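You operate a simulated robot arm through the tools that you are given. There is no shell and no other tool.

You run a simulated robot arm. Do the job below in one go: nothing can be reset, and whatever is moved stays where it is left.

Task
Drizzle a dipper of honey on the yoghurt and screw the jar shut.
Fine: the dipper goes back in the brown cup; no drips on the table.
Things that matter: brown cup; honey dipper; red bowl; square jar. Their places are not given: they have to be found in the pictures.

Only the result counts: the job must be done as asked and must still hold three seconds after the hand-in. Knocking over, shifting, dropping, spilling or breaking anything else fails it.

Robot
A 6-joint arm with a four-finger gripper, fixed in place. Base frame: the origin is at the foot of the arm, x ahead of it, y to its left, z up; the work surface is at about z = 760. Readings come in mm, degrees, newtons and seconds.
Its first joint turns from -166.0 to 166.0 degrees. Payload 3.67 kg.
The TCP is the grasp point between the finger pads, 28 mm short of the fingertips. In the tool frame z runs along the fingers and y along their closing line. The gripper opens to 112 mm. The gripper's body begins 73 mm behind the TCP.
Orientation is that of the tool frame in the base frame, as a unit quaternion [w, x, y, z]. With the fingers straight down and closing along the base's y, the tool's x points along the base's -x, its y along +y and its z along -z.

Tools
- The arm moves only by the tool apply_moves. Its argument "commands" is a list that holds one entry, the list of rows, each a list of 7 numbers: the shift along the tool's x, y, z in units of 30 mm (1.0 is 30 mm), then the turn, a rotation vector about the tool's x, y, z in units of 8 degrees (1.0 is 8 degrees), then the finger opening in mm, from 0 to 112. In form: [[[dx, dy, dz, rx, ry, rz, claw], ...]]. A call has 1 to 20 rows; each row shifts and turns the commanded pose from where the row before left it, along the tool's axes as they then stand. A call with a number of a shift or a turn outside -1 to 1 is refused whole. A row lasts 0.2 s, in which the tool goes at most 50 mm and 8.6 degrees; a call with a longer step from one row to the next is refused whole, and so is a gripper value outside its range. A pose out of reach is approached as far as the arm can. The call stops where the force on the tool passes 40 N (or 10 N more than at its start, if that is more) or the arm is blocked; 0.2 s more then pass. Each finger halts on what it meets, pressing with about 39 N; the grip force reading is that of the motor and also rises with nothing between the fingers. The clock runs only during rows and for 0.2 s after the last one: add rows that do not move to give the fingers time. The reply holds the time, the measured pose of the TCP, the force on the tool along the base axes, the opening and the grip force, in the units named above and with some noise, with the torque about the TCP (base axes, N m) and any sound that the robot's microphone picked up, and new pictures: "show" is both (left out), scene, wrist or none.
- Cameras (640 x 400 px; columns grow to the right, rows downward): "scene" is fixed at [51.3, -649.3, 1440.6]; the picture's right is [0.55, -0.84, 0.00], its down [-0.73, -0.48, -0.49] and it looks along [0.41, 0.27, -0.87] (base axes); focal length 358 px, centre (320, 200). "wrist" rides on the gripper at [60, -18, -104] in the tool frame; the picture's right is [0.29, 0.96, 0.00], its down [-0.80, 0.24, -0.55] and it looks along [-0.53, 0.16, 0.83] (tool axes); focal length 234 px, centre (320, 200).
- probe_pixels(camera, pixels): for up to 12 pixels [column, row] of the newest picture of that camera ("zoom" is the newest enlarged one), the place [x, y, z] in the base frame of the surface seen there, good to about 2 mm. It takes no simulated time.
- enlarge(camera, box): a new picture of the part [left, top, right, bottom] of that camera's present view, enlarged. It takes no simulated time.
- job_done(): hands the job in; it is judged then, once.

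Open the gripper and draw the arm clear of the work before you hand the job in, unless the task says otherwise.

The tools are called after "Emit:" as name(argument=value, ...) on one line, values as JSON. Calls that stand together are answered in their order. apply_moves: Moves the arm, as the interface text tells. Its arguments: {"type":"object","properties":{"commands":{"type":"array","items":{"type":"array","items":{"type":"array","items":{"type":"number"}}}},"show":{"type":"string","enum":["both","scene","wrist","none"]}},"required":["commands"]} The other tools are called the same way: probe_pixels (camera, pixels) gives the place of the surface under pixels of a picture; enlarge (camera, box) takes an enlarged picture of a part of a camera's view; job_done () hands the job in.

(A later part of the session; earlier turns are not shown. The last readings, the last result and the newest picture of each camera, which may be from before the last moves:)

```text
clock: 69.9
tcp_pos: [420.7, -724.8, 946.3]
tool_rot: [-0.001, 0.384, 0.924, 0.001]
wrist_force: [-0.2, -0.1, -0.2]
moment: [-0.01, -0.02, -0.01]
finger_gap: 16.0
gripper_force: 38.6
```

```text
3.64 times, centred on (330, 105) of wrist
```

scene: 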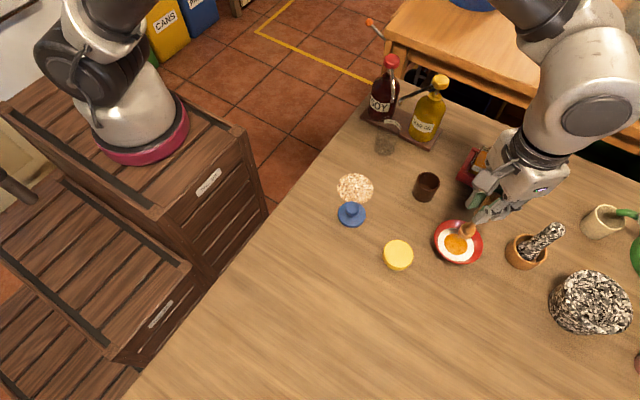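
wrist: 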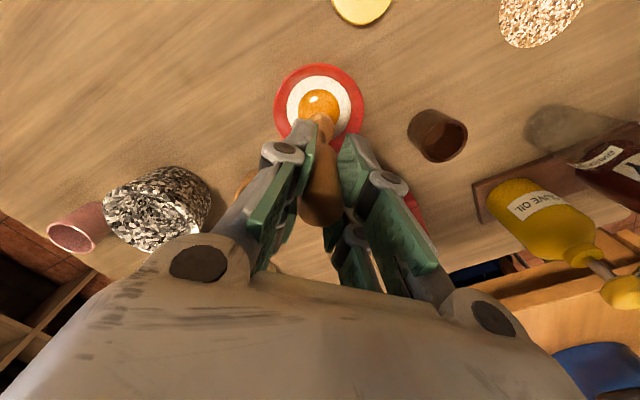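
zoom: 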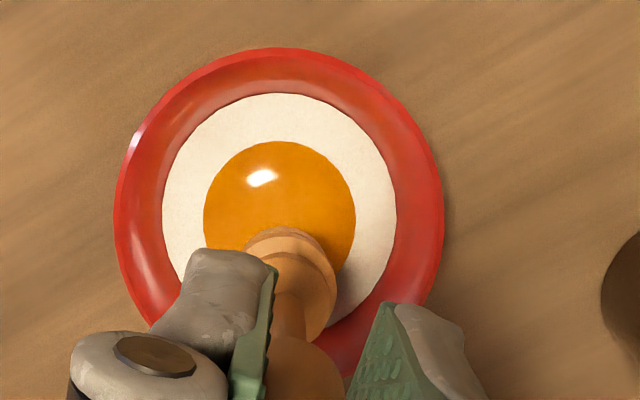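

The pool is stable on the yoghurt and the dipper head is bare. I rise, turn the tool back to yaw 0 over the bowl, then carry the dipper above the brown cup.

Emit:
apply_moves(commands=[[[0, 0, -0.6, 0, 0, -0.9375, 10], [0, 0, -0.7, 0, 0, -0.9375, 10], [0, 0, 0, 0, 0, -0.9375, 10], [0, 0, 0, 0, 0, -0.9375, 10], [0, 0, 0, 0, 0, -0.9375, 10], [0, 0, 0, 0, 0, -0.9375, 10], [-0.561, 0.708, 0, 0, 0, 0, 10], [-0.561, 0.708, 0, 0, 0, 0, 10], [-0.561, 0.708, 0, 0, 0, 0, 10], [-0.561, 0.708, 0, 0, 0, 0, 10], [-0.561, 0.708, 0, 0, 0, 0, 10], [0, 0, 0, 0, 0, 0, 10]]])

Emit:
enlarge(camera="scene", box=[395, 90, 505, 200])

Emit:
enlarge(camera="wrist", box=[270, 60, 370, 160])

```text
clock: 72.5
tcp_pos: [505.5, -616.2, 987.9]
tool_rot: [-0.001, -0.001, 1.0, 0.001]
wrist_force: [-0.5, 0.2, 0.4]
moment: [0.01, 0.0, 0.01]
finger_gap: 16.2
gripper_force: 38.4
```

scene: 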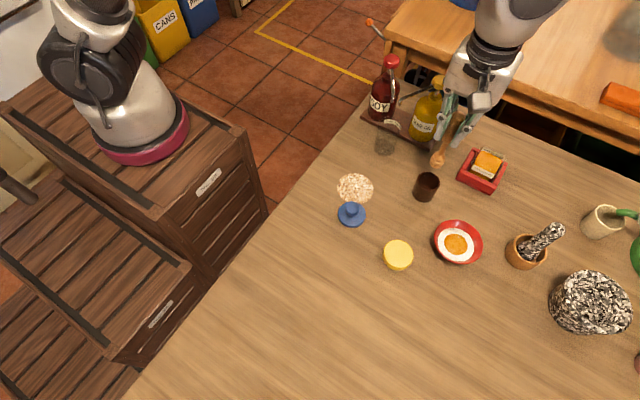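
wrist: 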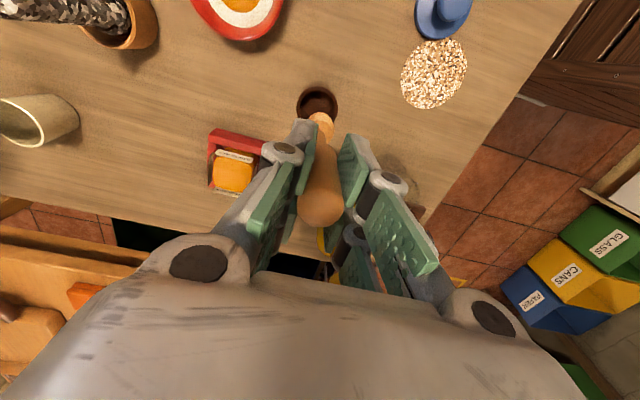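

```text
3.64 times, centred on (450, 145) of scene
```

zoom: 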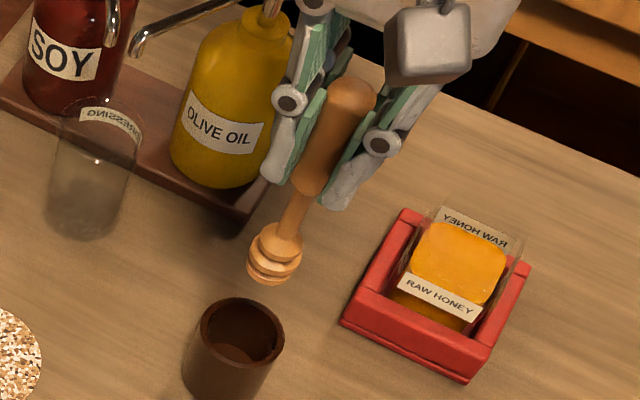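

```text
4.00 times, centred on (320, 110) of wrist
```

zoom: 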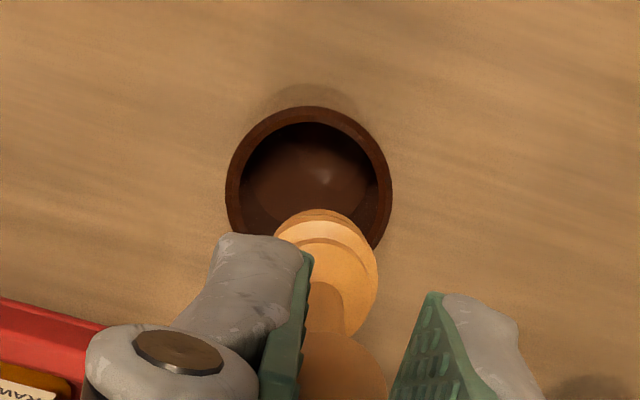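

The dipper hangs above the cup. I probe the cup rim from the wrist zoom to confirm the centre before lowering.

Emit:
probe_pixels(camera="zoom", pixels=[[232, 190], [387, 190], [310, 113], [250, 140], [372, 145], [235, 220], [382, 225], [330, 215], [300, 215], [360, 240]])

```text
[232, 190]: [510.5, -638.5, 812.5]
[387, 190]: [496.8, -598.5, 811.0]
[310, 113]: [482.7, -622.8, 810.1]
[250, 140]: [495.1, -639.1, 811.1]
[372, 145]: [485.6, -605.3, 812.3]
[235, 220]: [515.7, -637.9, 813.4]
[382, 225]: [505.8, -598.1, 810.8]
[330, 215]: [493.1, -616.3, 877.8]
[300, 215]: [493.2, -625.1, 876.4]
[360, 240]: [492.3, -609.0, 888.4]
```

The cup centre is (504.3,-618.5); I shift 2 mm toward −y and lower the dipper into the cup to just above its resting height (TCP z≈887).

Emit:
apply_moves(commands=[[[0.03, -0.07, 0.5, 0, 0, 0, 10], [0, 0, 0.6, 0, 0, 0, 10], [0, 0, 0.6, 0, 0, 0, 10], [0, 0, 0.5, 0, 0, 0, 10], [0, 0, 0.5, 0, 0, 0, 10], [0, 0, 0.4, 0, 0, 0, 10], [0, 0, 0.26, 0, 0, 0, 10], [0, 0, 0, 0, 0, 0, 10]]])

Emit:
enlarge(camera="scene", box=[395, 120, 495, 210])

```text
clock: 74.3
tcp_pos: [504.5, -619.2, 884.7]
tool_rot: [-0.002, -0.001, 1.0, 0.001]
wrist_force: [-0.2, -0.6, 0.6]
moment: [0.01, -0.02, -0.02]
finger_gap: 16.2
gripper_force: 38.9
```

scene: 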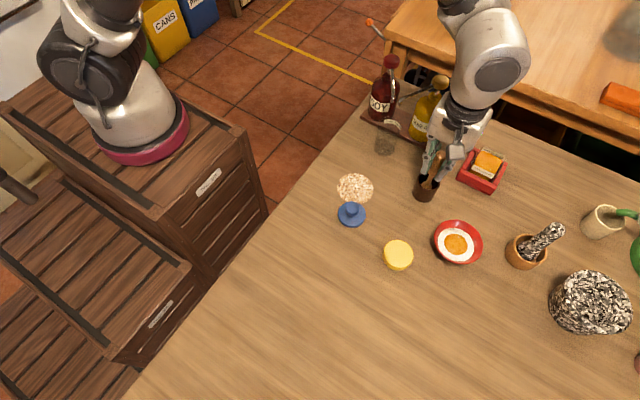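
wrist: 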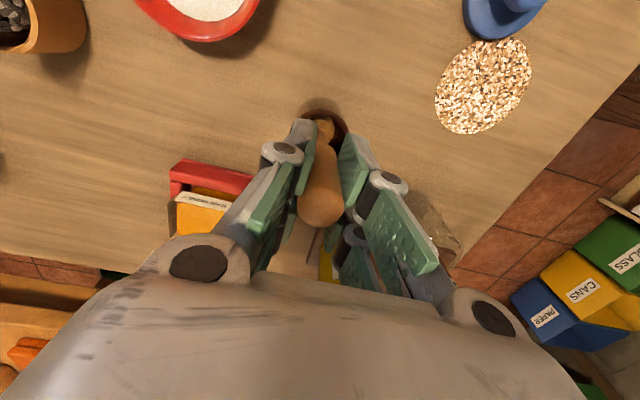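

```text
4.44 times, centred on (445, 165) of scene
```

zoom: 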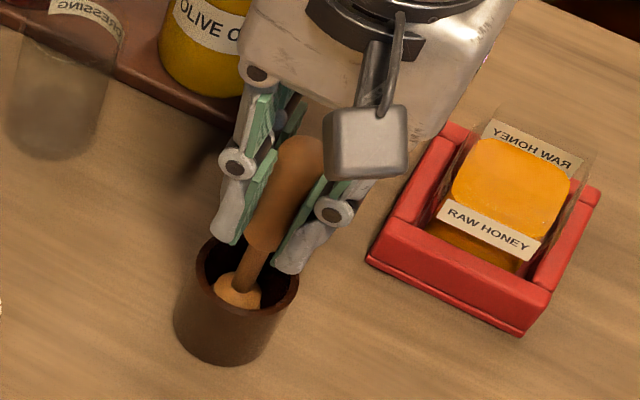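

The dipper is in the cup, no contact force yet. I go down in 1 mm steps to feel the cup floor.

Emit:
apply_moves(commands=[[[0, 0, 0.033, 0, 0, 0, 10], [0, 0, 0.033, 0, 0, 0, 10], [0, 0, 0, 0, 0, 0, 10]]], show="none")

```text
clock: 75.1
tcp_pos: [503.3, -619.9, 883.8]
tool_rot: [-0.001, 0.0, 1.0, 0.0]
wrist_force: [-0.2, -0.1, 6.9]
moment: [0.09, 0.03, -0.02]
finger_gap: 16.3
gripper_force: 39.3
```

Contact at 6.9 N: the dipper stands on the cup floor. I ease off slightly, open slowly and rise straight up.

Emit:
apply_moves(commands=[[[0, 0, -0.015, 0, 0, 0, 10], [0, 0, 0, 0, 0, 0, 18], [0, 0, 0, 0, 0, 0, 24], [0, 0, 0, 0, 0, 0, 36], [0, 0, 0, 0, 0, 0, 56], [0, 0, 0, 0, 0, 0, 64], [0, 0, -0.4, 0, 0, 0, 64], [0, 0, -0.7, 0, 0, 0, 64], [0, 0, -0.9, 0, 0, 0, 64], [0, 0, -0.9, 0, 0, 0, 64], [0, 0, -0.9, 0, 0, 0, 70], [0, 0, 0, 0, 0, 0, 70]]])

Emit:
enlarge(camera="scene", box=[395, 120, 495, 210])

```text
clock: 77.7
tcp_pos: [505.0, -621.4, 996.6]
tool_rot: [-0.001, -0.001, 1.0, 0.0]
wrist_force: [-0.1, -0.1, 0.1]
moment: [0.01, -0.04, 0.01]
finger_gap: 69.9
gripper_force: 0.1
```

scene: 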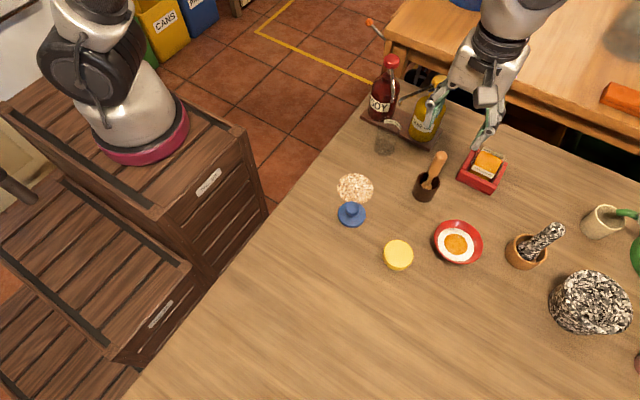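
wrist: 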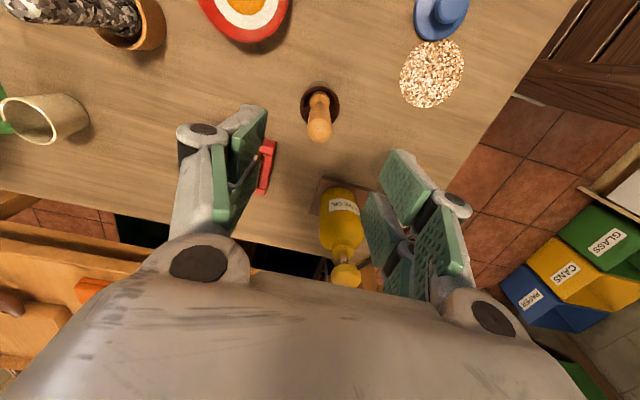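

```text
4.44 times, centred on (445, 165) of scene
```

zoom: 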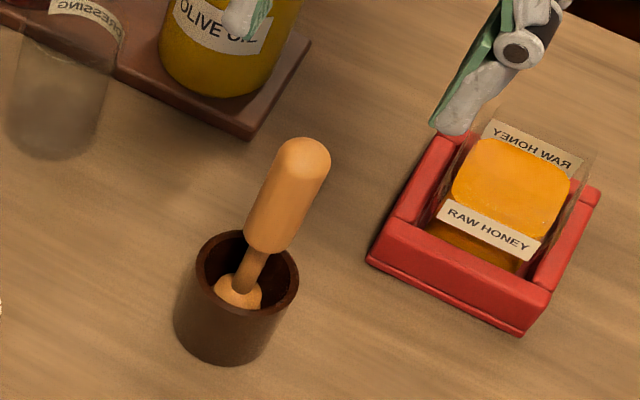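

The dipper stands upright in the cup. I check the table between jar and bowl for any drips, and the jar mouth.

Emit:
enlarge(camera="scene", box=[420, 150, 530, 280])

Emit:
enlarge(camera="scene", box=[455, 140, 525, 200])

```text
3.08 times, centred on (475, 215) of scene
```

zoom: 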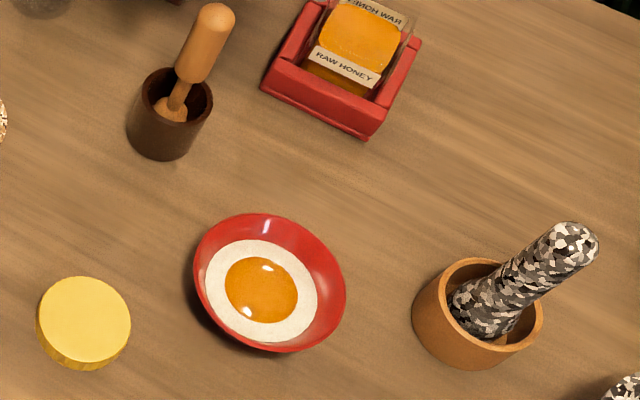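

```text
6.67 times, centred on (490, 170) of scene
```

zoom: 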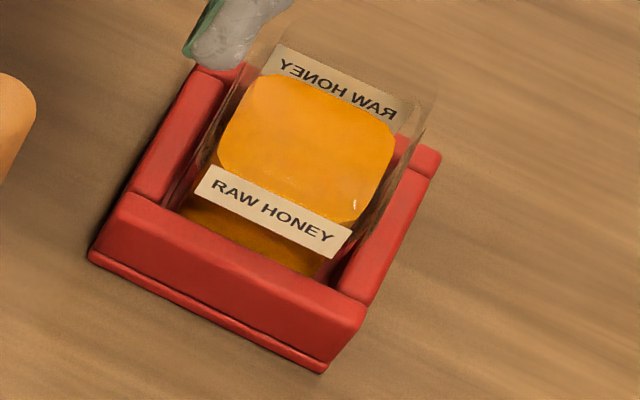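

No drips are visible anywhere. I go back to the lid at (345.4,-638.6), opening to 84 mm, and stop above it to check alignment.

Emit:
apply_moves(commands=[[[0.887, -0.0955, 0, 0, 0, 0, 84], [0.887, -0.0955, 0, 0, 0, 0, 84], [0.887, -0.0955, 0, 0, 0, 0, 84], [0.887, -0.0955, 0, 0, 0, 0, 84], [0.887, -0.0955, 0, 0, 0, 0, 84], [0.887, -0.0955, 0, 0, 0, 0, 84], [0, 0, 0.7, 0, 0, 0, 84], [0, 0, 0.9, 0, 0, 0, 84], [0, 0, 0.9, 0, 0, 0, 84], [0, 0, 0.9, 0, 0, 0, 84], [0, 0, 0.9, 0, 0, 0, 84], [0, 0, 0.7, 0, 0, 0, 84], [0, 0, 0.5, 0, 0, 0, 84], [0, 0, 0, 0, 0, 0, 84]]])

Emit:
enlarge(camera="wrist", box=[240, 80, 400, 220])

```text
clock: 80.7
tcp_pos: [345.4, -638.1, 832.6]
tool_rot: [-0.001, 0.0, 1.0, 0.001]
wrist_force: [0.6, -0.3, -0.2]
moment: [-0.02, 0.02, 0.03]
finger_gap: 83.8
gripper_force: 0.1
```

scene: 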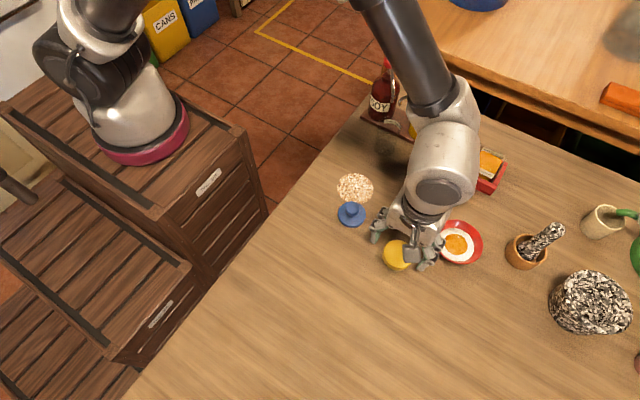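
wrist: 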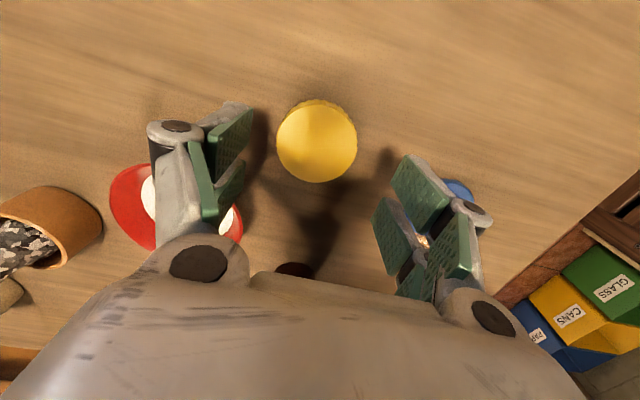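

```text
2.86 times, centred on (320, 150) of wrist
```

zoom: 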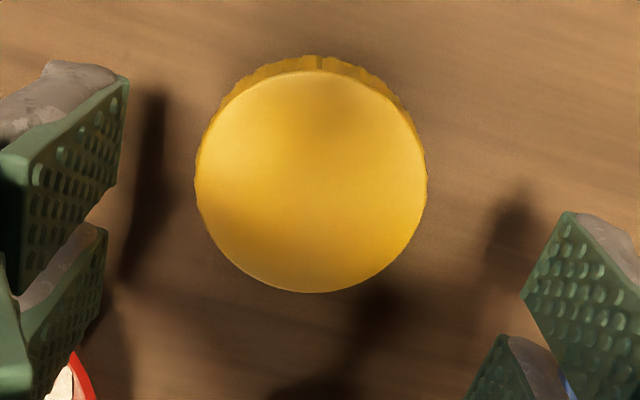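

The lid is centred between the pads, with a dark seam mark on its rim at zoom (318,62) useful as a reference. I lower to TCP z≈791.5 and close.

Emit:
apply_moves(commands=[[[0, 0, 0.5, 0, 0, 0, 84], [0, 0, 0.5, 0, 0, 0, 84], [0, 0, 0.36, 0, 0, 0, 80], [0, 0, 0, 0, 0, 0, 70], [0, 0, 0, 0, 0, 0, 62], [0, 0, 0, 0, 0, 0, 57], [0, 0, 0, 0, 0, 0, 50], [0, 0, 0, 0, 0, 0, 50]]])

```text
clock: 82.5
tcp_pos: [345.2, -637.4, 790.7]
tool_rot: [-0.001, 0.0, 1.0, 0.001]
wrist_force: [-0.2, -0.7, 1.8]
moment: [0.01, 0.0, -0.03]
finger_gap: 56.2
gripper_force: 39.2
```

scene: 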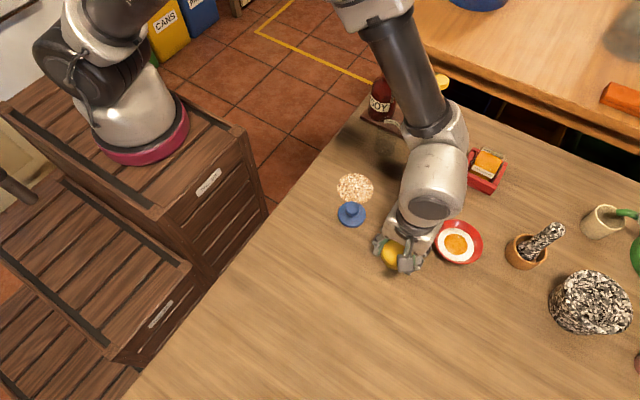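
wrist: 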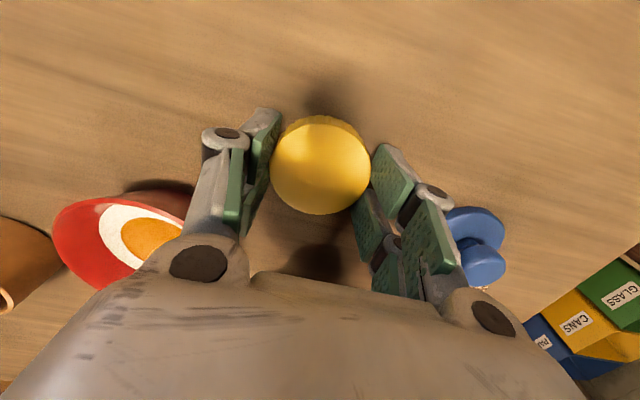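

The lid is gripped at 56 mm. I lift it to about z=985 and carry it to a spot short of the jar so that I can measure the jar.

Emit:
apply_moves(commands=[[[0, 0, -0.4, 0, 0, 0, 50], [0, 0, -0.8, 0, 0, 0, 50], [0, 0, -1, 0, 0, 0, 50], [0, 0, -1, 0, 0, 0, 50], [0, 0, -1, 0, 0, 0, 50], [0, 0, -1, 0, 0, 0, 50], [0, 0, -0.9, 0, 0, 0, 50], [0, 0, -0.4, 0, 0, 0, 50], [-0.9, -0.22, 0, 0, 0, 0, 50], [-0.9, -0.22, 0, 0, 0, 0, 50], [-0.9, -0.22, 0, 0, 0, 0, 50], [-0.9, -0.22, 0, 0, 0, 0, 50], [-0.9, -0.22, 0, 0, 0, 0, 50], [-0.9, -0.22, 0, 0, 0, 0, 50], [-0.9, -0.22, 0, 0, 0, 0, 50], [0, 0, 0, 0, 0, 0, 50]]])

Emit:
enlarge(camera="wrist", box=[260, 60, 400, 200])

Emit:
enlarge(camera="scene", box=[455, 140, 525, 200])

```text
clock: 85.9
tcp_pos: [534.4, -683.4, 987.6]
tool_rot: [-0.001, 0.0, 1.0, 0.0]
wrist_force: [-0.3, -0.3, -0.1]
moment: [-0.03, -0.03, -0.02]
finger_gap: 56.0
gripper_force: 38.9
```

scene: 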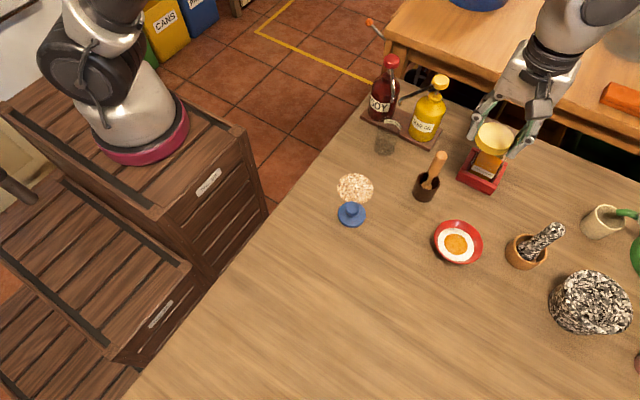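
wrist: 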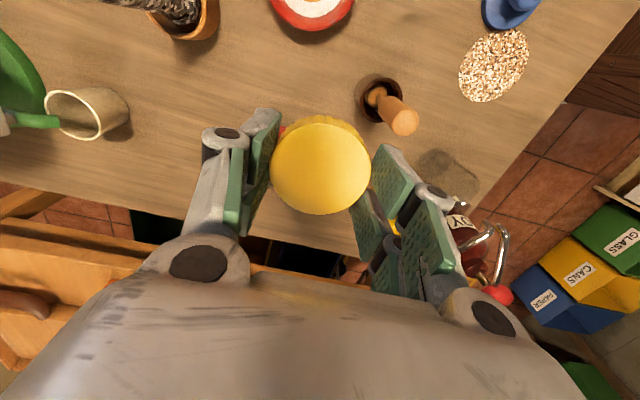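

```text
2.86 times, centred on (330, 130) of wrist
```

zoom: 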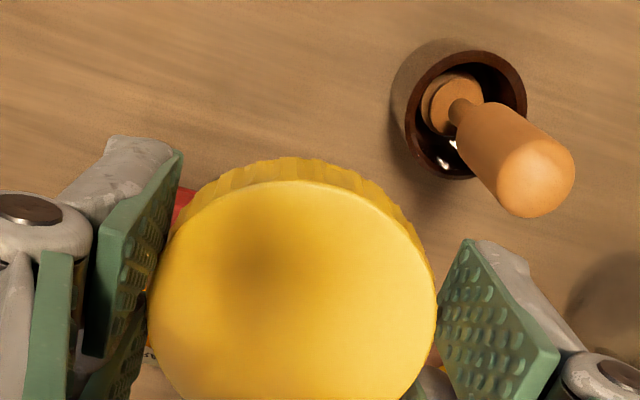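

```text
6.67 times, centred on (490, 170) of scene
```

zoom: 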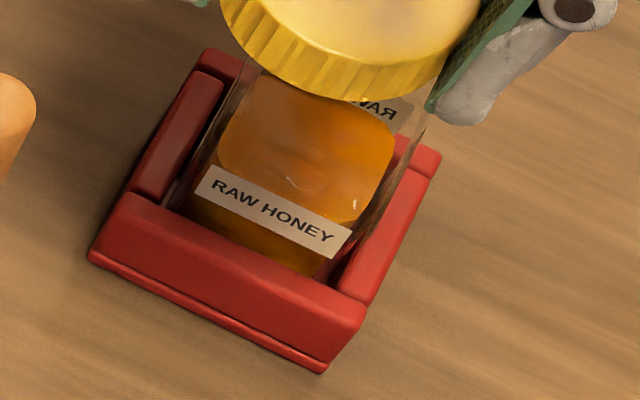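

The jar's label sits exactly where it was before, so its centre is still about (617,-704.5). I probe the held lid to know its offset from the TCP.

Emit:
probe_pixels(camera="wrist", pixels=[[320, 168], [276, 165], [365, 165], [320, 126], [320, 210], [290, 135], [350, 198], [290, 198], [350, 135]])

```text
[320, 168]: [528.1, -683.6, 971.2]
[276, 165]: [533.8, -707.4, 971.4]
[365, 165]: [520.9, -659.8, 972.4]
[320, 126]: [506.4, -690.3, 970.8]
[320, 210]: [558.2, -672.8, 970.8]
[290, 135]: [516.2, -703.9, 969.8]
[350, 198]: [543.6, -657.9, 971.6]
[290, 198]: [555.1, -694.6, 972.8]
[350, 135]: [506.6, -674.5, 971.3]
```

The held lid is within about 2 mm of the TCP axis. I carry it over the jar at (617.8,-704.5) and lower to TCP z≈880, then look.

Emit:
apply_moves(commands=[[[-0.927, -0.234, 0, 0, 0, 0, 50], [-0.927, -0.234, 0, 0, 0, 0, 50], [-0.927, -0.234, 0, 0, 0, 0, 50], [0, 0, 0.6, 0, 0, 0, 50], [0, 0, 0.8, 0, 0, 0, 50], [0, 0, 0.8, 0, 0, 0, 50], [0, 0, 0.8, 0, 0, 0, 50], [0, 0, 0.57, 0, 0, 0, 50], [0, 0, 0, 0, 0, 0, 50]]])

Emit:
enlarge(camera="scene", box=[450, 120, 530, 200])

Emit:
enlarge(camera="wrist", box=[260, 50, 380, 180])

```text
clock: 87.9
tcp_pos: [617.4, -705.0, 878.3]
tool_rot: [-0.001, 0.0, 1.0, 0.002]
wrist_force: [0.0, 0.1, 0.2]
moment: [0.02, 0.0, -0.04]
finger_gap: 56.2
gripper_force: 38.9
```

scene: 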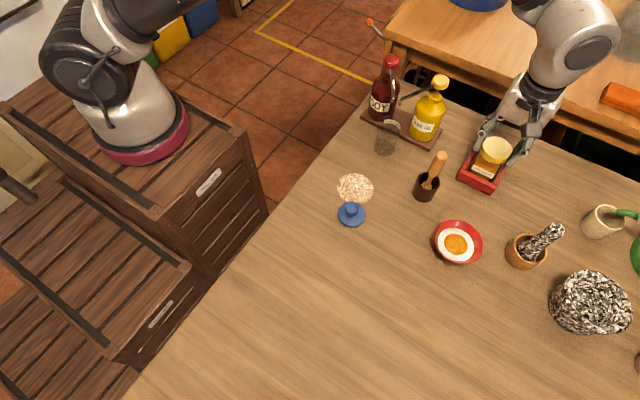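
wrist: 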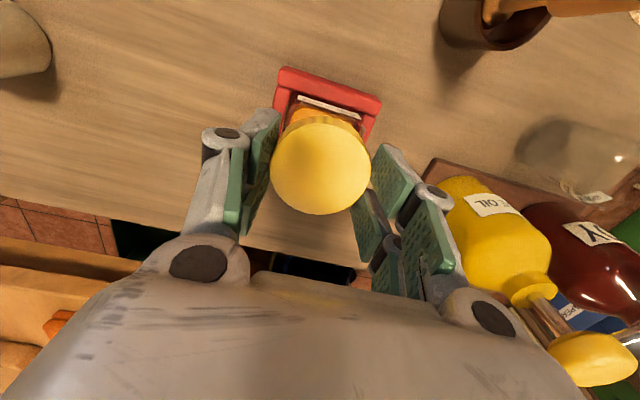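

```text
5.00 times, centred on (490, 160) of scene
```

zoom: 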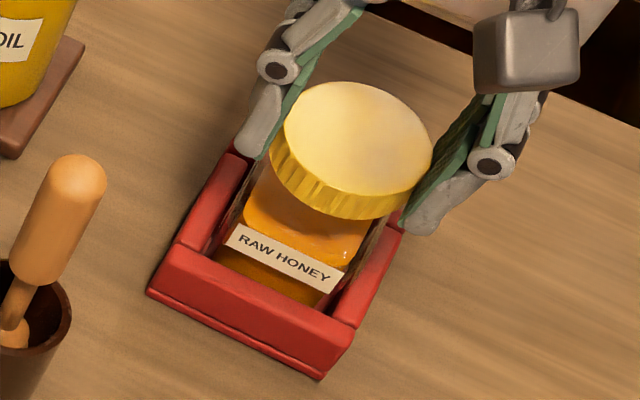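

```text
3.08 times, centred on (320, 115) of wrist
```

zoom: 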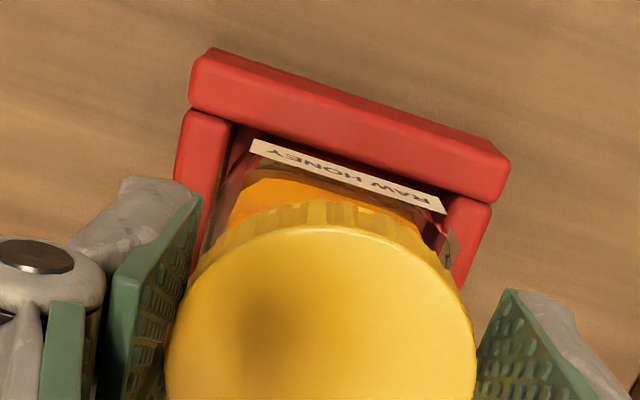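

The lid is above the jar with the label square below it. I turn the tool counter-clockwise to −104° here in the air so that a full clockwise stroke is available.

Emit:
apply_moves(commands=[[[0, 0, 0, 0, 0, -1, 50], [0, 0, 0, 0, 0, -1, 50], [0, 0, 0, 0, 0, -1, 50], [0, 0, 0, 0, 0, -1, 50], [0, 0, 0, 0, 0, -1, 50], [0, 0, 0, 0, 0, -1, 50], [0, 0, 0, 0, 0, -1, 50], [0, 0, 0, 0, 0, -1, 50], [0, 0, 0, 0, 0, -1, 50], [0, 0, 0, 0, 0, -1, 50], [0, 0, 0, 0, 0, -1, 50], [0, 0, 0, 0, 0, -1, 50], [0, 0, 0, 0, 0, -1, 50], [0, 0, 0, 0, 0, 0, 50]]])

Emit:
enlarge(camera="wrist", box=[260, 50, 380, 230])

Emit:
probe_pixels(camera="wrist", pixels=[[320, 168], [276, 165], [365, 165], [320, 126], [320, 210], [290, 135], [350, 198], [290, 198], [350, 135]])

```text
clock: 90.9
tcp_pos: [617.3, -705.1, 879.1]
tool_rot: [0.0, 0.788, -0.615, -0.001]
wrist_force: [1.1, 0.8, -0.8]
moment: [-0.01, -0.02, -0.01]
finger_gap: 56.0
gripper_force: 38.8
```

scene: 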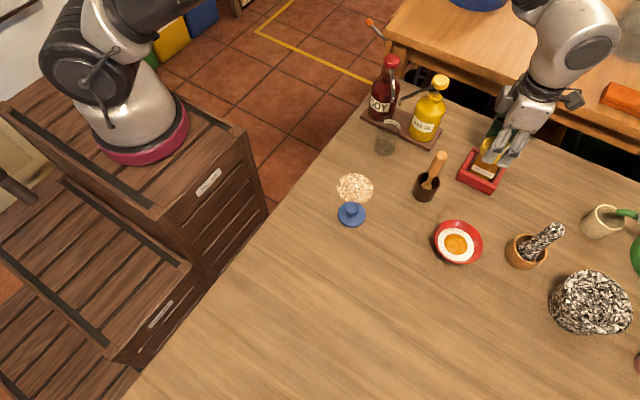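
wrist: 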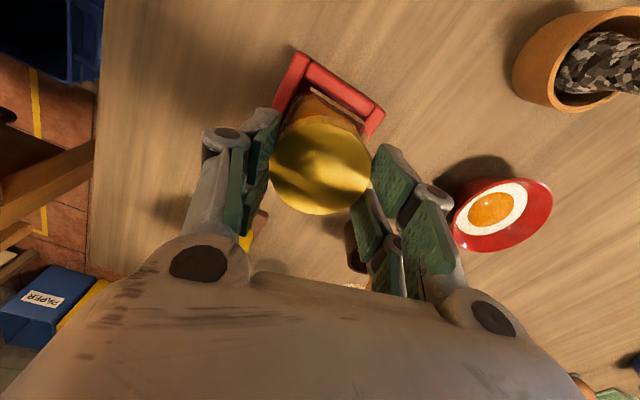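

```text
2.22 times, centred on (320, 140) of wrist
```

zoom: 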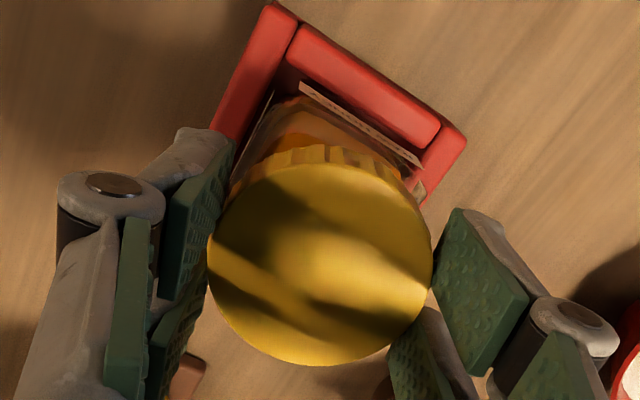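

```text
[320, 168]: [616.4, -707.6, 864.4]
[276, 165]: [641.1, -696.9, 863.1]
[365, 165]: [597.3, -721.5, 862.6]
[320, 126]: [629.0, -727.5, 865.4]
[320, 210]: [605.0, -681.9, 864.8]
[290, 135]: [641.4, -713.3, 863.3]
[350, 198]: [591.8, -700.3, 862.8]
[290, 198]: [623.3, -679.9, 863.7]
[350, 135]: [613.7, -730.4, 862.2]
```

The lid stays centred at about (617.3,-705.2) after the turn. I lower 14 mm and then feel for the jar's rim in small steps.

Emit:
apply_moves(commands=[[[-0.02, 0, 0.2, 0, 0, 0, 50], [0, 0, 0.2, 0, 0, 0, 50], [0, 0, 0.07, 0, 0, 0, 50], [0, 0, 0, 0, 0, 0, 50]]], show="none")

```text
clock: 91.9
tcp_pos: [616.3, -704.8, 868.0]
tool_rot: [0.001, 0.788, -0.616, 0.001]
wrist_force: [-3.7, -1.0, 32.9]
moment: [-0.4, -0.53, -0.1]
finger_gap: 56.2
gripper_force: 39.1
```

Contact of 33 N came already at TCP z=868, about 8 mm too high, and the moments put the contact on the lid's +x/−y side, so the lid is likely a little off-axis. I back off 3 mm and look.

Emit:
apply_moves(commands=[[[0, 0, -0.1, 0, 0, 0, 50], [0, 0, -0.05, 0, 0, 0, 50], [0, 0, 0, 0, 0, 0, 50]]])

Emit:
enlarge(camera="scene", box=[450, 130, 530, 200])

Emit:
enlarge(camera="wrist", box=[260, 50, 400, 220])

```text
clock: 92.7
tcp_pos: [616.7, -702.5, 868.6]
tool_rot: [-0.001, 0.788, -0.615, -0.003]
wrist_force: [-2.9, -3.7, 2.6]
moment: [-0.17, -0.01, -0.06]
finger_gap: 56.1
gripper_force: 39.2
```

scene: 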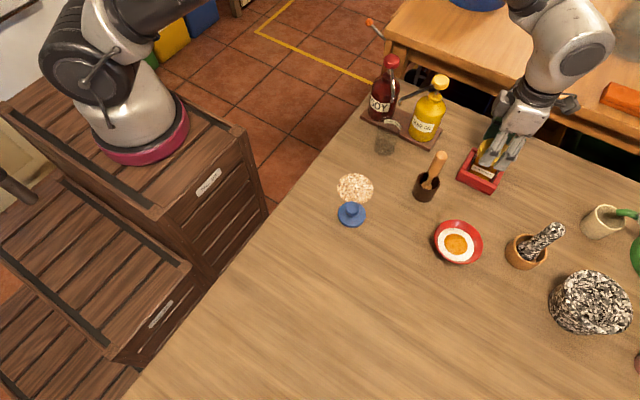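
wrist: 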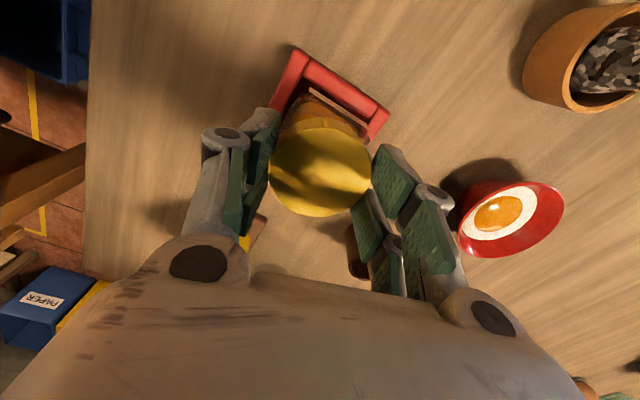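

```text
5.71 times, centred on (490, 165) of scene
```

zoom: 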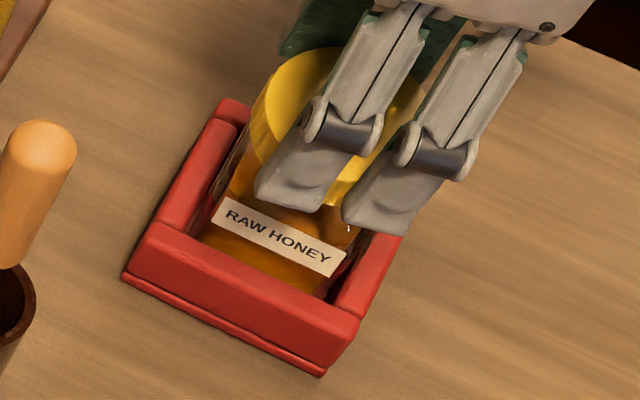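

```text
2.35 times, centred on (330, 135) of wrist
```

zoom: 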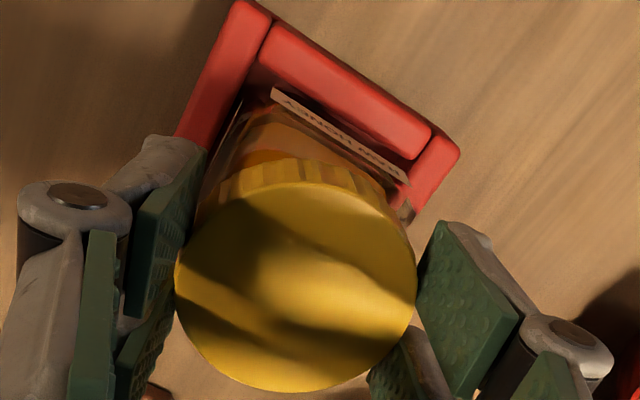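

The lid's lower edge meets the jar neck at TCP z≈868.5. I raise the lid and shift it aside so that the wrist camera looks straight down on the open jar to measure its neck.

Emit:
apply_moves(commands=[[[0, 0, -0.4, 0, 0, 0, 50], [0, 0, -0.8, 0, 0, 0, 50], [0, 0, -0.8, 0, 0, 0, 50], [0, 0, -0.7, 0, 0, 0, 50], [-0.667, 0.2, 0, 0, 0, 0, 50], [-0.667, 0.2, 0, 0, 0, 0, 50], [-0.667, 0.2, 0, 0, 0, 0, 50], [0, 0, 0, 0, 0, 0, 50]]])

Emit:
enlarge(camera="wrist", box=[270, 0, 370, 100])

```text
clock: 94.5
tcp_pos: [585.4, -650.9, 950.5]
tool_rot: [-0.001, 0.787, -0.616, -0.001]
wrist_force: [-0.9, 0.2, -0.5]
moment: [0.01, -0.04, -0.05]
finger_gap: 56.6
gripper_force: 38.3
```

scene: 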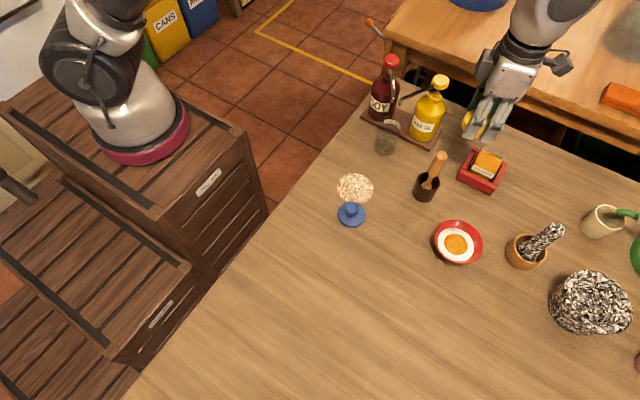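
wrist: 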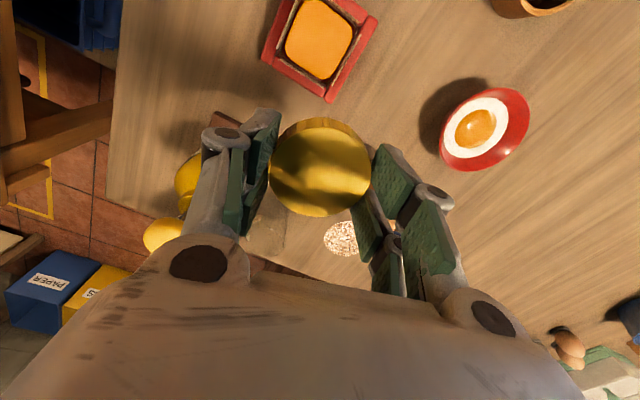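

```text
4.00 times, centred on (320, 50) of wrist
```

zoom: 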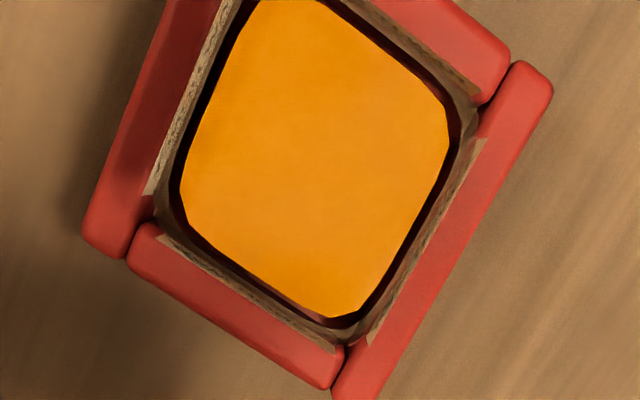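

The jar mouth shows as a rounded square at (320,38). I shift 25 mm so that it is fully in view and enlarge again.

Emit:
apply_moves(commands=[[[0.7, 0, 0, 0, 0, 0, 50], [0, 0, 0, 0, 0, 0, 50]]], show="wrist")

Emit:
enlarge(camera="wrist", box=[265, 5, 375, 125])

```text
clock: 95.1
tcp_pos: [591.5, -670.6, 950.4]
tool_rot: [0.0, 0.788, -0.616, -0.002]
wrist_force: [-0.2, -0.4, -0.7]
moment: [0.01, -0.03, 0.02]
finger_gap: 56.0
gripper_force: 38.8
```

wrist: 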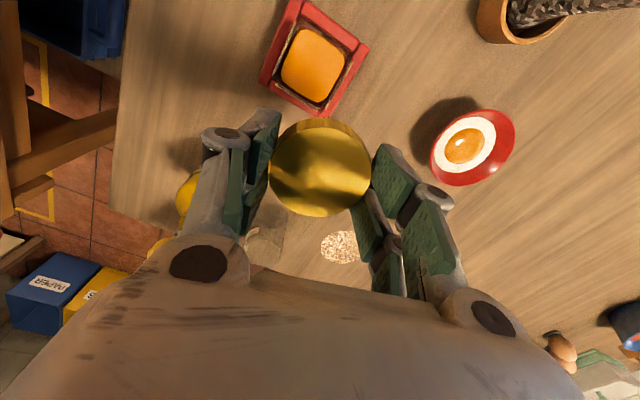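

```text
3.33 times, centred on (320, 65) of wrist
```

zoom: 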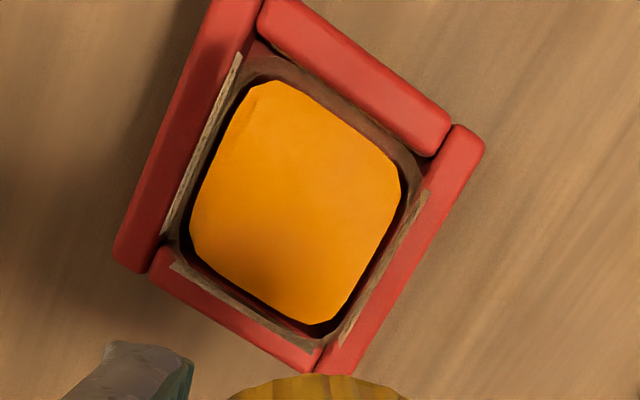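

I probe the honey edges, the labels on the jar walls and the glass around the mouth.

Emit:
probe_pixels(camera="zoom", pixels=[[225, 145], [340, 130], [365, 255], [250, 280], [212, 120], [245, 318], [385, 260], [325, 95], [295, 205], [410, 165], [180, 235], [265, 75]])

```text
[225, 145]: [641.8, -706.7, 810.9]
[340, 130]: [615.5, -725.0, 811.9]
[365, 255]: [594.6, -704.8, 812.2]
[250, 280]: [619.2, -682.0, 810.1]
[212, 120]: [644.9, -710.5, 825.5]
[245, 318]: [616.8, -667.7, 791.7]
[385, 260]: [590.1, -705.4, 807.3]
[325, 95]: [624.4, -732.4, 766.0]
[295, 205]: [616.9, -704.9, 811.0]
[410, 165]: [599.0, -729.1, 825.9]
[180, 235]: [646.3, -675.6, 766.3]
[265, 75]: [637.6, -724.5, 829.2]
```

The jar's body is centred near (617.9,-703.6) with its shoulder at z≈827; the earlier contact lay at (+20,−11) mm from the TCP. I return over the jar with a shift of (+1.5,−0.8) mm and lower to just above the contact height.

Emit:
apply_moves(commands=[[[0.65, -0.3, 0, 0, 0, 0, 50], [0.65, -0.3, 0, 0, 0, 0, 50], [0.038, -0.042, 0, 0, 0, 0, 50], [0, 0, 0.7, 0, 0, 0, 50], [0, 0, 0.7, 0, 0, 0, 50], [0, 0, 0.7, 0, 0, 0, 50], [0, 0, 0.45, 0, 0, 0, 50], [0, 0, 0, 0, 0, 0, 50], [0, 0, 0, 0, 0, 0, 50]]], show="none")

```text
clock: 97.1
tcp_pos: [619.0, -704.1, 874.0]
tool_rot: [0.0, 0.788, -0.616, -0.002]
wrist_force: [-0.1, -0.2, -0.1]
moment: [0.02, -0.01, 0.04]
finger_gap: 56.1
gripper_force: 39.4
```

I go down in 1.5 mm steps while reading the force.

Emit:
apply_moves(commands=[[[0, 0, 0.07, 0, 0, 0, 50], [0, 0, 0.07, 0, 0, 0, 50], [0, 0, 0.05, 0, 0, 0, 50], [0, 0, 0, 0, 0, 0, 50]]], show="none")

```text
clock: 98.1
tcp_pos: [618.6, -704.3, 868.3]
tool_rot: [0.0, 0.788, -0.615, -0.002]
wrist_force: [-0.2, 0.3, 0.1]
moment: [0.02, -0.02, 0.01]
finger_gap: 56.3
gripper_force: 39.4
```

No force at z=868.3, lower than before with no contact. I continue by 2 mm.

Emit:
apply_moves(commands=[[[0, 0, 0.035, 0, 0, 0, 50], [0, 0, 0.035, 0, 0, 0, 50], [0, 0, 0, 0, 0, 0, 50]]], show="none")

```text
clock: 98.9
tcp_pos: [618.5, -704.3, 865.7]
tool_rot: [0.0, 0.788, -0.615, -0.001]
wrist_force: [0.0, -0.3, 0.0]
moment: [-0.02, -0.02, 0.0]
finger_gap: 56.2
gripper_force: 39.1
```

The lid slides down freely at 865.7, so the shift was right. I continue by 3 mm.

Emit:
apply_moves(commands=[[[0, 0, 0.035, 0, 0, 0, 50], [0, 0, 0.035, 0, 0, 0, 50], [0, 0, 0.035, 0, 0, 0, 50], [0, 0, 0, 0, 0, 0, 50]]], show="none")

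```text
clock: 99.9
tcp_pos: [618.7, -705.3, 863.8]
tool_rot: [0.0, 0.788, -0.616, -0.002]
wrist_force: [-0.5, -0.5, -0.2]
moment: [0.0, -0.01, 0.01]
finger_gap: 55.9
gripper_force: 39.0
```

Still free at about 863. Another 3 mm down.

Emit:
apply_moves(commands=[[[0, 0, 0.035, 0, 0, 0, 50], [0, 0, 0.035, 0, 0, 0, 50], [0, 0, 0.03, 0, 0, 0, 50], [0, 0, 0, 0, 0, 0, 50]]])

Emit:
enlarge(camera="scene", box=[450, 130, 530, 200])

```text
clock: 100.9
tcp_pos: [619.5, -704.8, 858.3]
tool_rot: [0.0, 0.788, -0.616, -0.002]
wrist_force: [-0.5, 0.6, -0.1]
moment: [-0.01, 0.03, -0.02]
finger_gap: 55.9
gripper_force: 38.5
```

scene: 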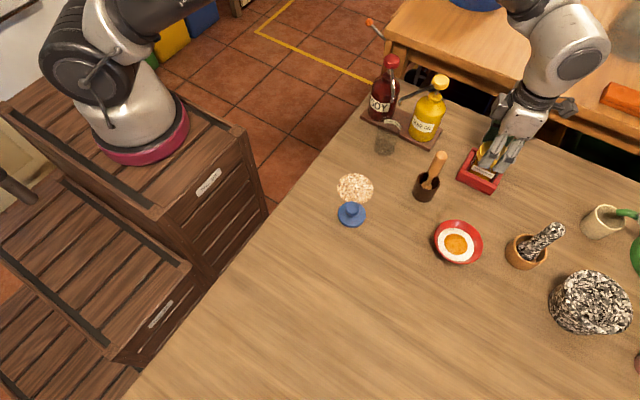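
wrist: 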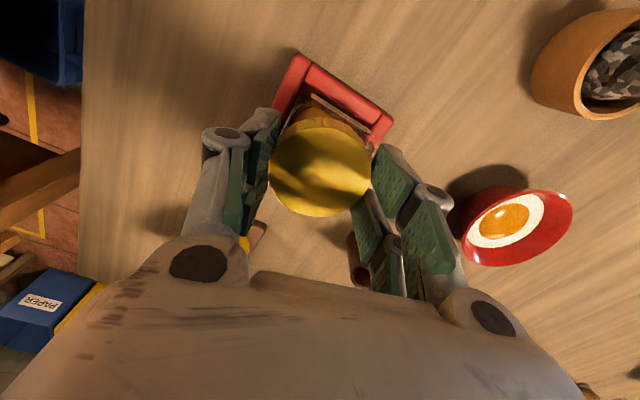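

```text
5.71 times, centred on (490, 165) of scene
```

zoom: 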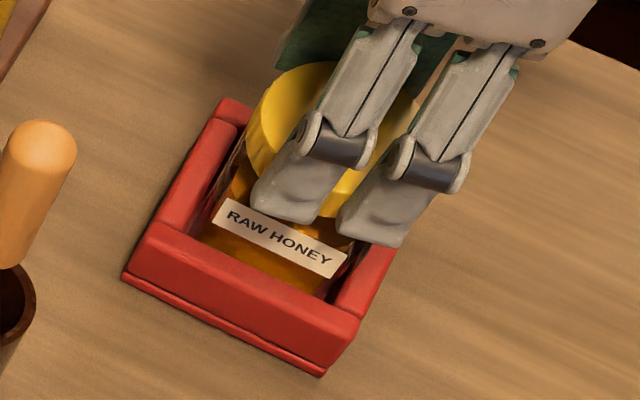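

At 858.3 there's still no contact force. I go down a millimetre at a time to seat the lid.

Emit:
apply_moves(commands=[[[0, 0, 0.033, 0, 0, 0, 50], [0, 0, 0, 0, 0, 0, 50]]], show="none")

```text
clock: 101.5
tcp_pos: [619.0, -704.0, 859.0]
tool_rot: [0.0, 0.788, -0.615, -0.002]
wrist_force: [-4.7, 3.4, 9.1]
moment: [0.73, 0.76, 0.02]
finger_gap: 55.8
gripper_force: 38.7
```

The lid is seated at TCP z≈859 with 9 N. I start to screw clockwise with 24° and read torque.

Emit:
apply_moves(commands=[[[0, 0, 0, 0, 0, 0.6, 50], [0, 0, 0, 0, 0, 0.6, 50], [0, 0, 0, 0, 0, 0.6, 50], [0, 0, 0, 0, 0, 0.6, 50], [0, 0, 0, 0, 0, 0.6, 50], [0, 0, 0, 0, 0, 0, 50]]], show="none")

```text
clock: 102.9
tcp_pos: [619.0, -704.5, 857.9]
tool_rot: [0.0, -0.642, 0.767, 0.001]
wrist_force: [-1.6, 0.8, 5.9]
moment: [0.34, 0.33, 0.0]
finger_gap: 55.8
gripper_force: 39.3
```

Forces are low and the lid turns. I continue clockwise by 64°.

Emit:
apply_moves(commands=[[[0, 0, 0, 0, 0, 0.8, 50], [0, 0, 0, 0, 0, 0.8, 50], [0, 0, 0, 0, 0, 0.8, 50], [0, 0, 0, 0, 0, 0.8, 50], [0, 0, 0, 0, 0, 0.8, 50], [0, 0, 0, 0, 0, 0.8, 50], [0, 0, 0, 0, 0, 0.8, 50], [0, 0, 0, 0, 0, 0.8, 50], [0, 0, 0, 0, 0, 0.8, 50], [0, 0, 0, 0, 0, 0.8, 50], [0, 0, 0, 0, 0, 0, 50]]])

Emit:
enlarge(camera="scene", box=[450, 130, 530, 200])

```text
clock: 105.3
tcp_pos: [618.9, -703.7, 858.3]
tool_rot: [-0.001, -0.138, 0.99, 0.001]
wrist_force: [11.6, 3.9, -0.5]
moment: [0.3, -0.9, 0.0]
finger_gap: 55.9
gripper_force: 39.2
```

scene: 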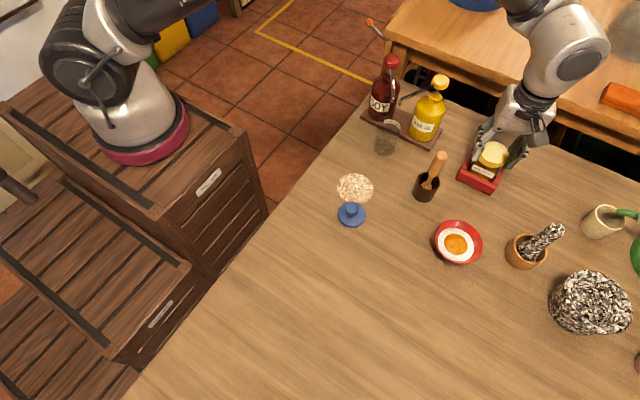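
wrist: 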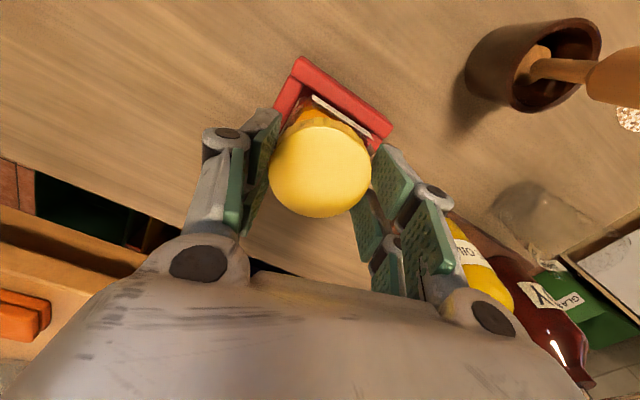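

```text
5.71 times, centred on (490, 165) of scene
```

zoom: 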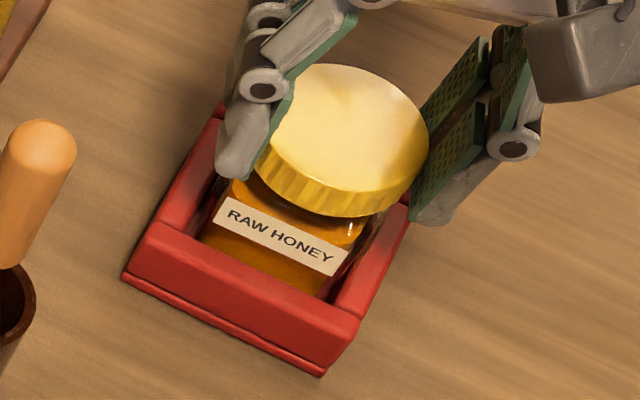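

The z force fell from 6 to −0.5 N, so the lid is drawing down. I correct 1 mm toward +x, feed 0.6 mm down and turn another 64° clockwise.

Emit:
apply_moves(commands=[[[-0.036, 0.004, 0.02, 0, 0, 0, 50], [0, 0, 0, 0, 0, 0.8, 50], [0, 0, 0, 0, 0, 0.8, 50], [0, 0, 0, 0, 0, 0.8, 50], [0, 0, 0, 0, 0, 0.8, 50], [0, 0, 0, 0, 0, 0.8, 50], [0, 0, 0, 0, 0, 0.8, 50], [0, 0, 0, 0, 0, 0.8, 50], [0, 0, 0, 0, 0, 0.8, 50], [0, 0, 0, 0, 0, 0.8, 50], [0, 0, 0, 0, 0, 0.8, 50], [0, 0, 0, 0, 0, 0, 50]]], show="none")

```text
clock: 107.9
tcp_pos: [619.7, -705.1, 857.8]
tool_rot: [-0.001, 0.408, 0.913, 0.001]
wrist_force: [4.5, -3.9, -1.6]
moment: [-0.3, -0.35, 0.01]
finger_gap: 55.7
gripper_force: 39.2
```

Turned 152° so far with no torque build-up. I feed down 0.6 mm and turn another 64° clockwise.

Emit:
apply_moves(commands=[[[0, 0, 0.02, 0, 0, 0, 50], [0, 0, 0, 0, 0, 0.8, 50], [0, 0, 0, 0, 0, 0.8, 50], [0, 0, 0, 0, 0, 0.8, 50], [0, 0, 0, 0, 0, 0.8, 50], [0, 0, 0, 0, 0, 0.8, 50], [0, 0, 0, 0, 0, 0.8, 50], [0, 0, 0, 0, 0, 0.8, 50], [0, 0, 0, 0, 0, 0.8, 50], [0, 0, 0, 0, 0, 0.8, 50], [0, 0, 0, 0, 0, 0.8, 50], [0, 0, 0, 0, 0, 0, 50]]])

Emit:
enlarge(camera="scene", box=[450, 130, 530, 200])

```text
clock: 110.5
tcp_pos: [621.0, -704.5, 858.5]
tool_rot: [-0.002, 0.829, 0.559, 0.0]
wrist_force: [16.0, -1.7, 1.9]
moment: [-0.08, -0.57, 0.98]
finger_gap: 55.5
gripper_force: 39.1
```

scene: 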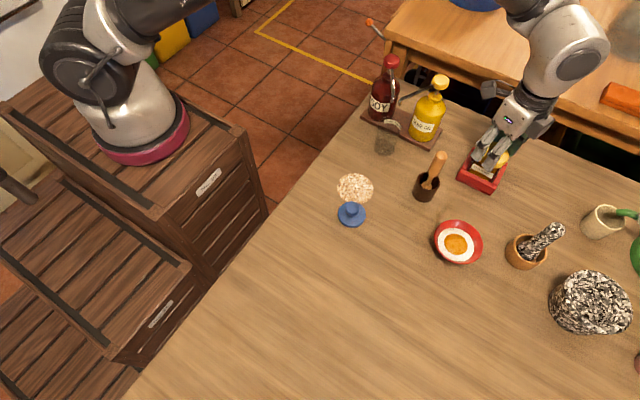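
wrist: 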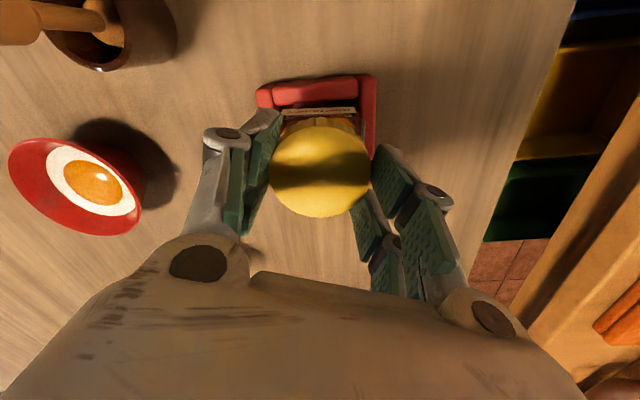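

```text
5.71 times, centred on (490, 165) of scene
```

zoom: 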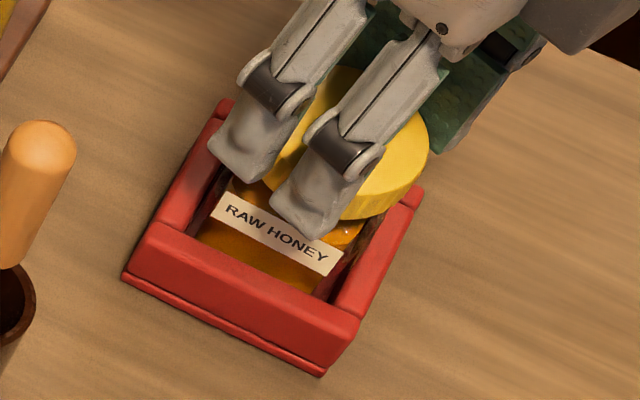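

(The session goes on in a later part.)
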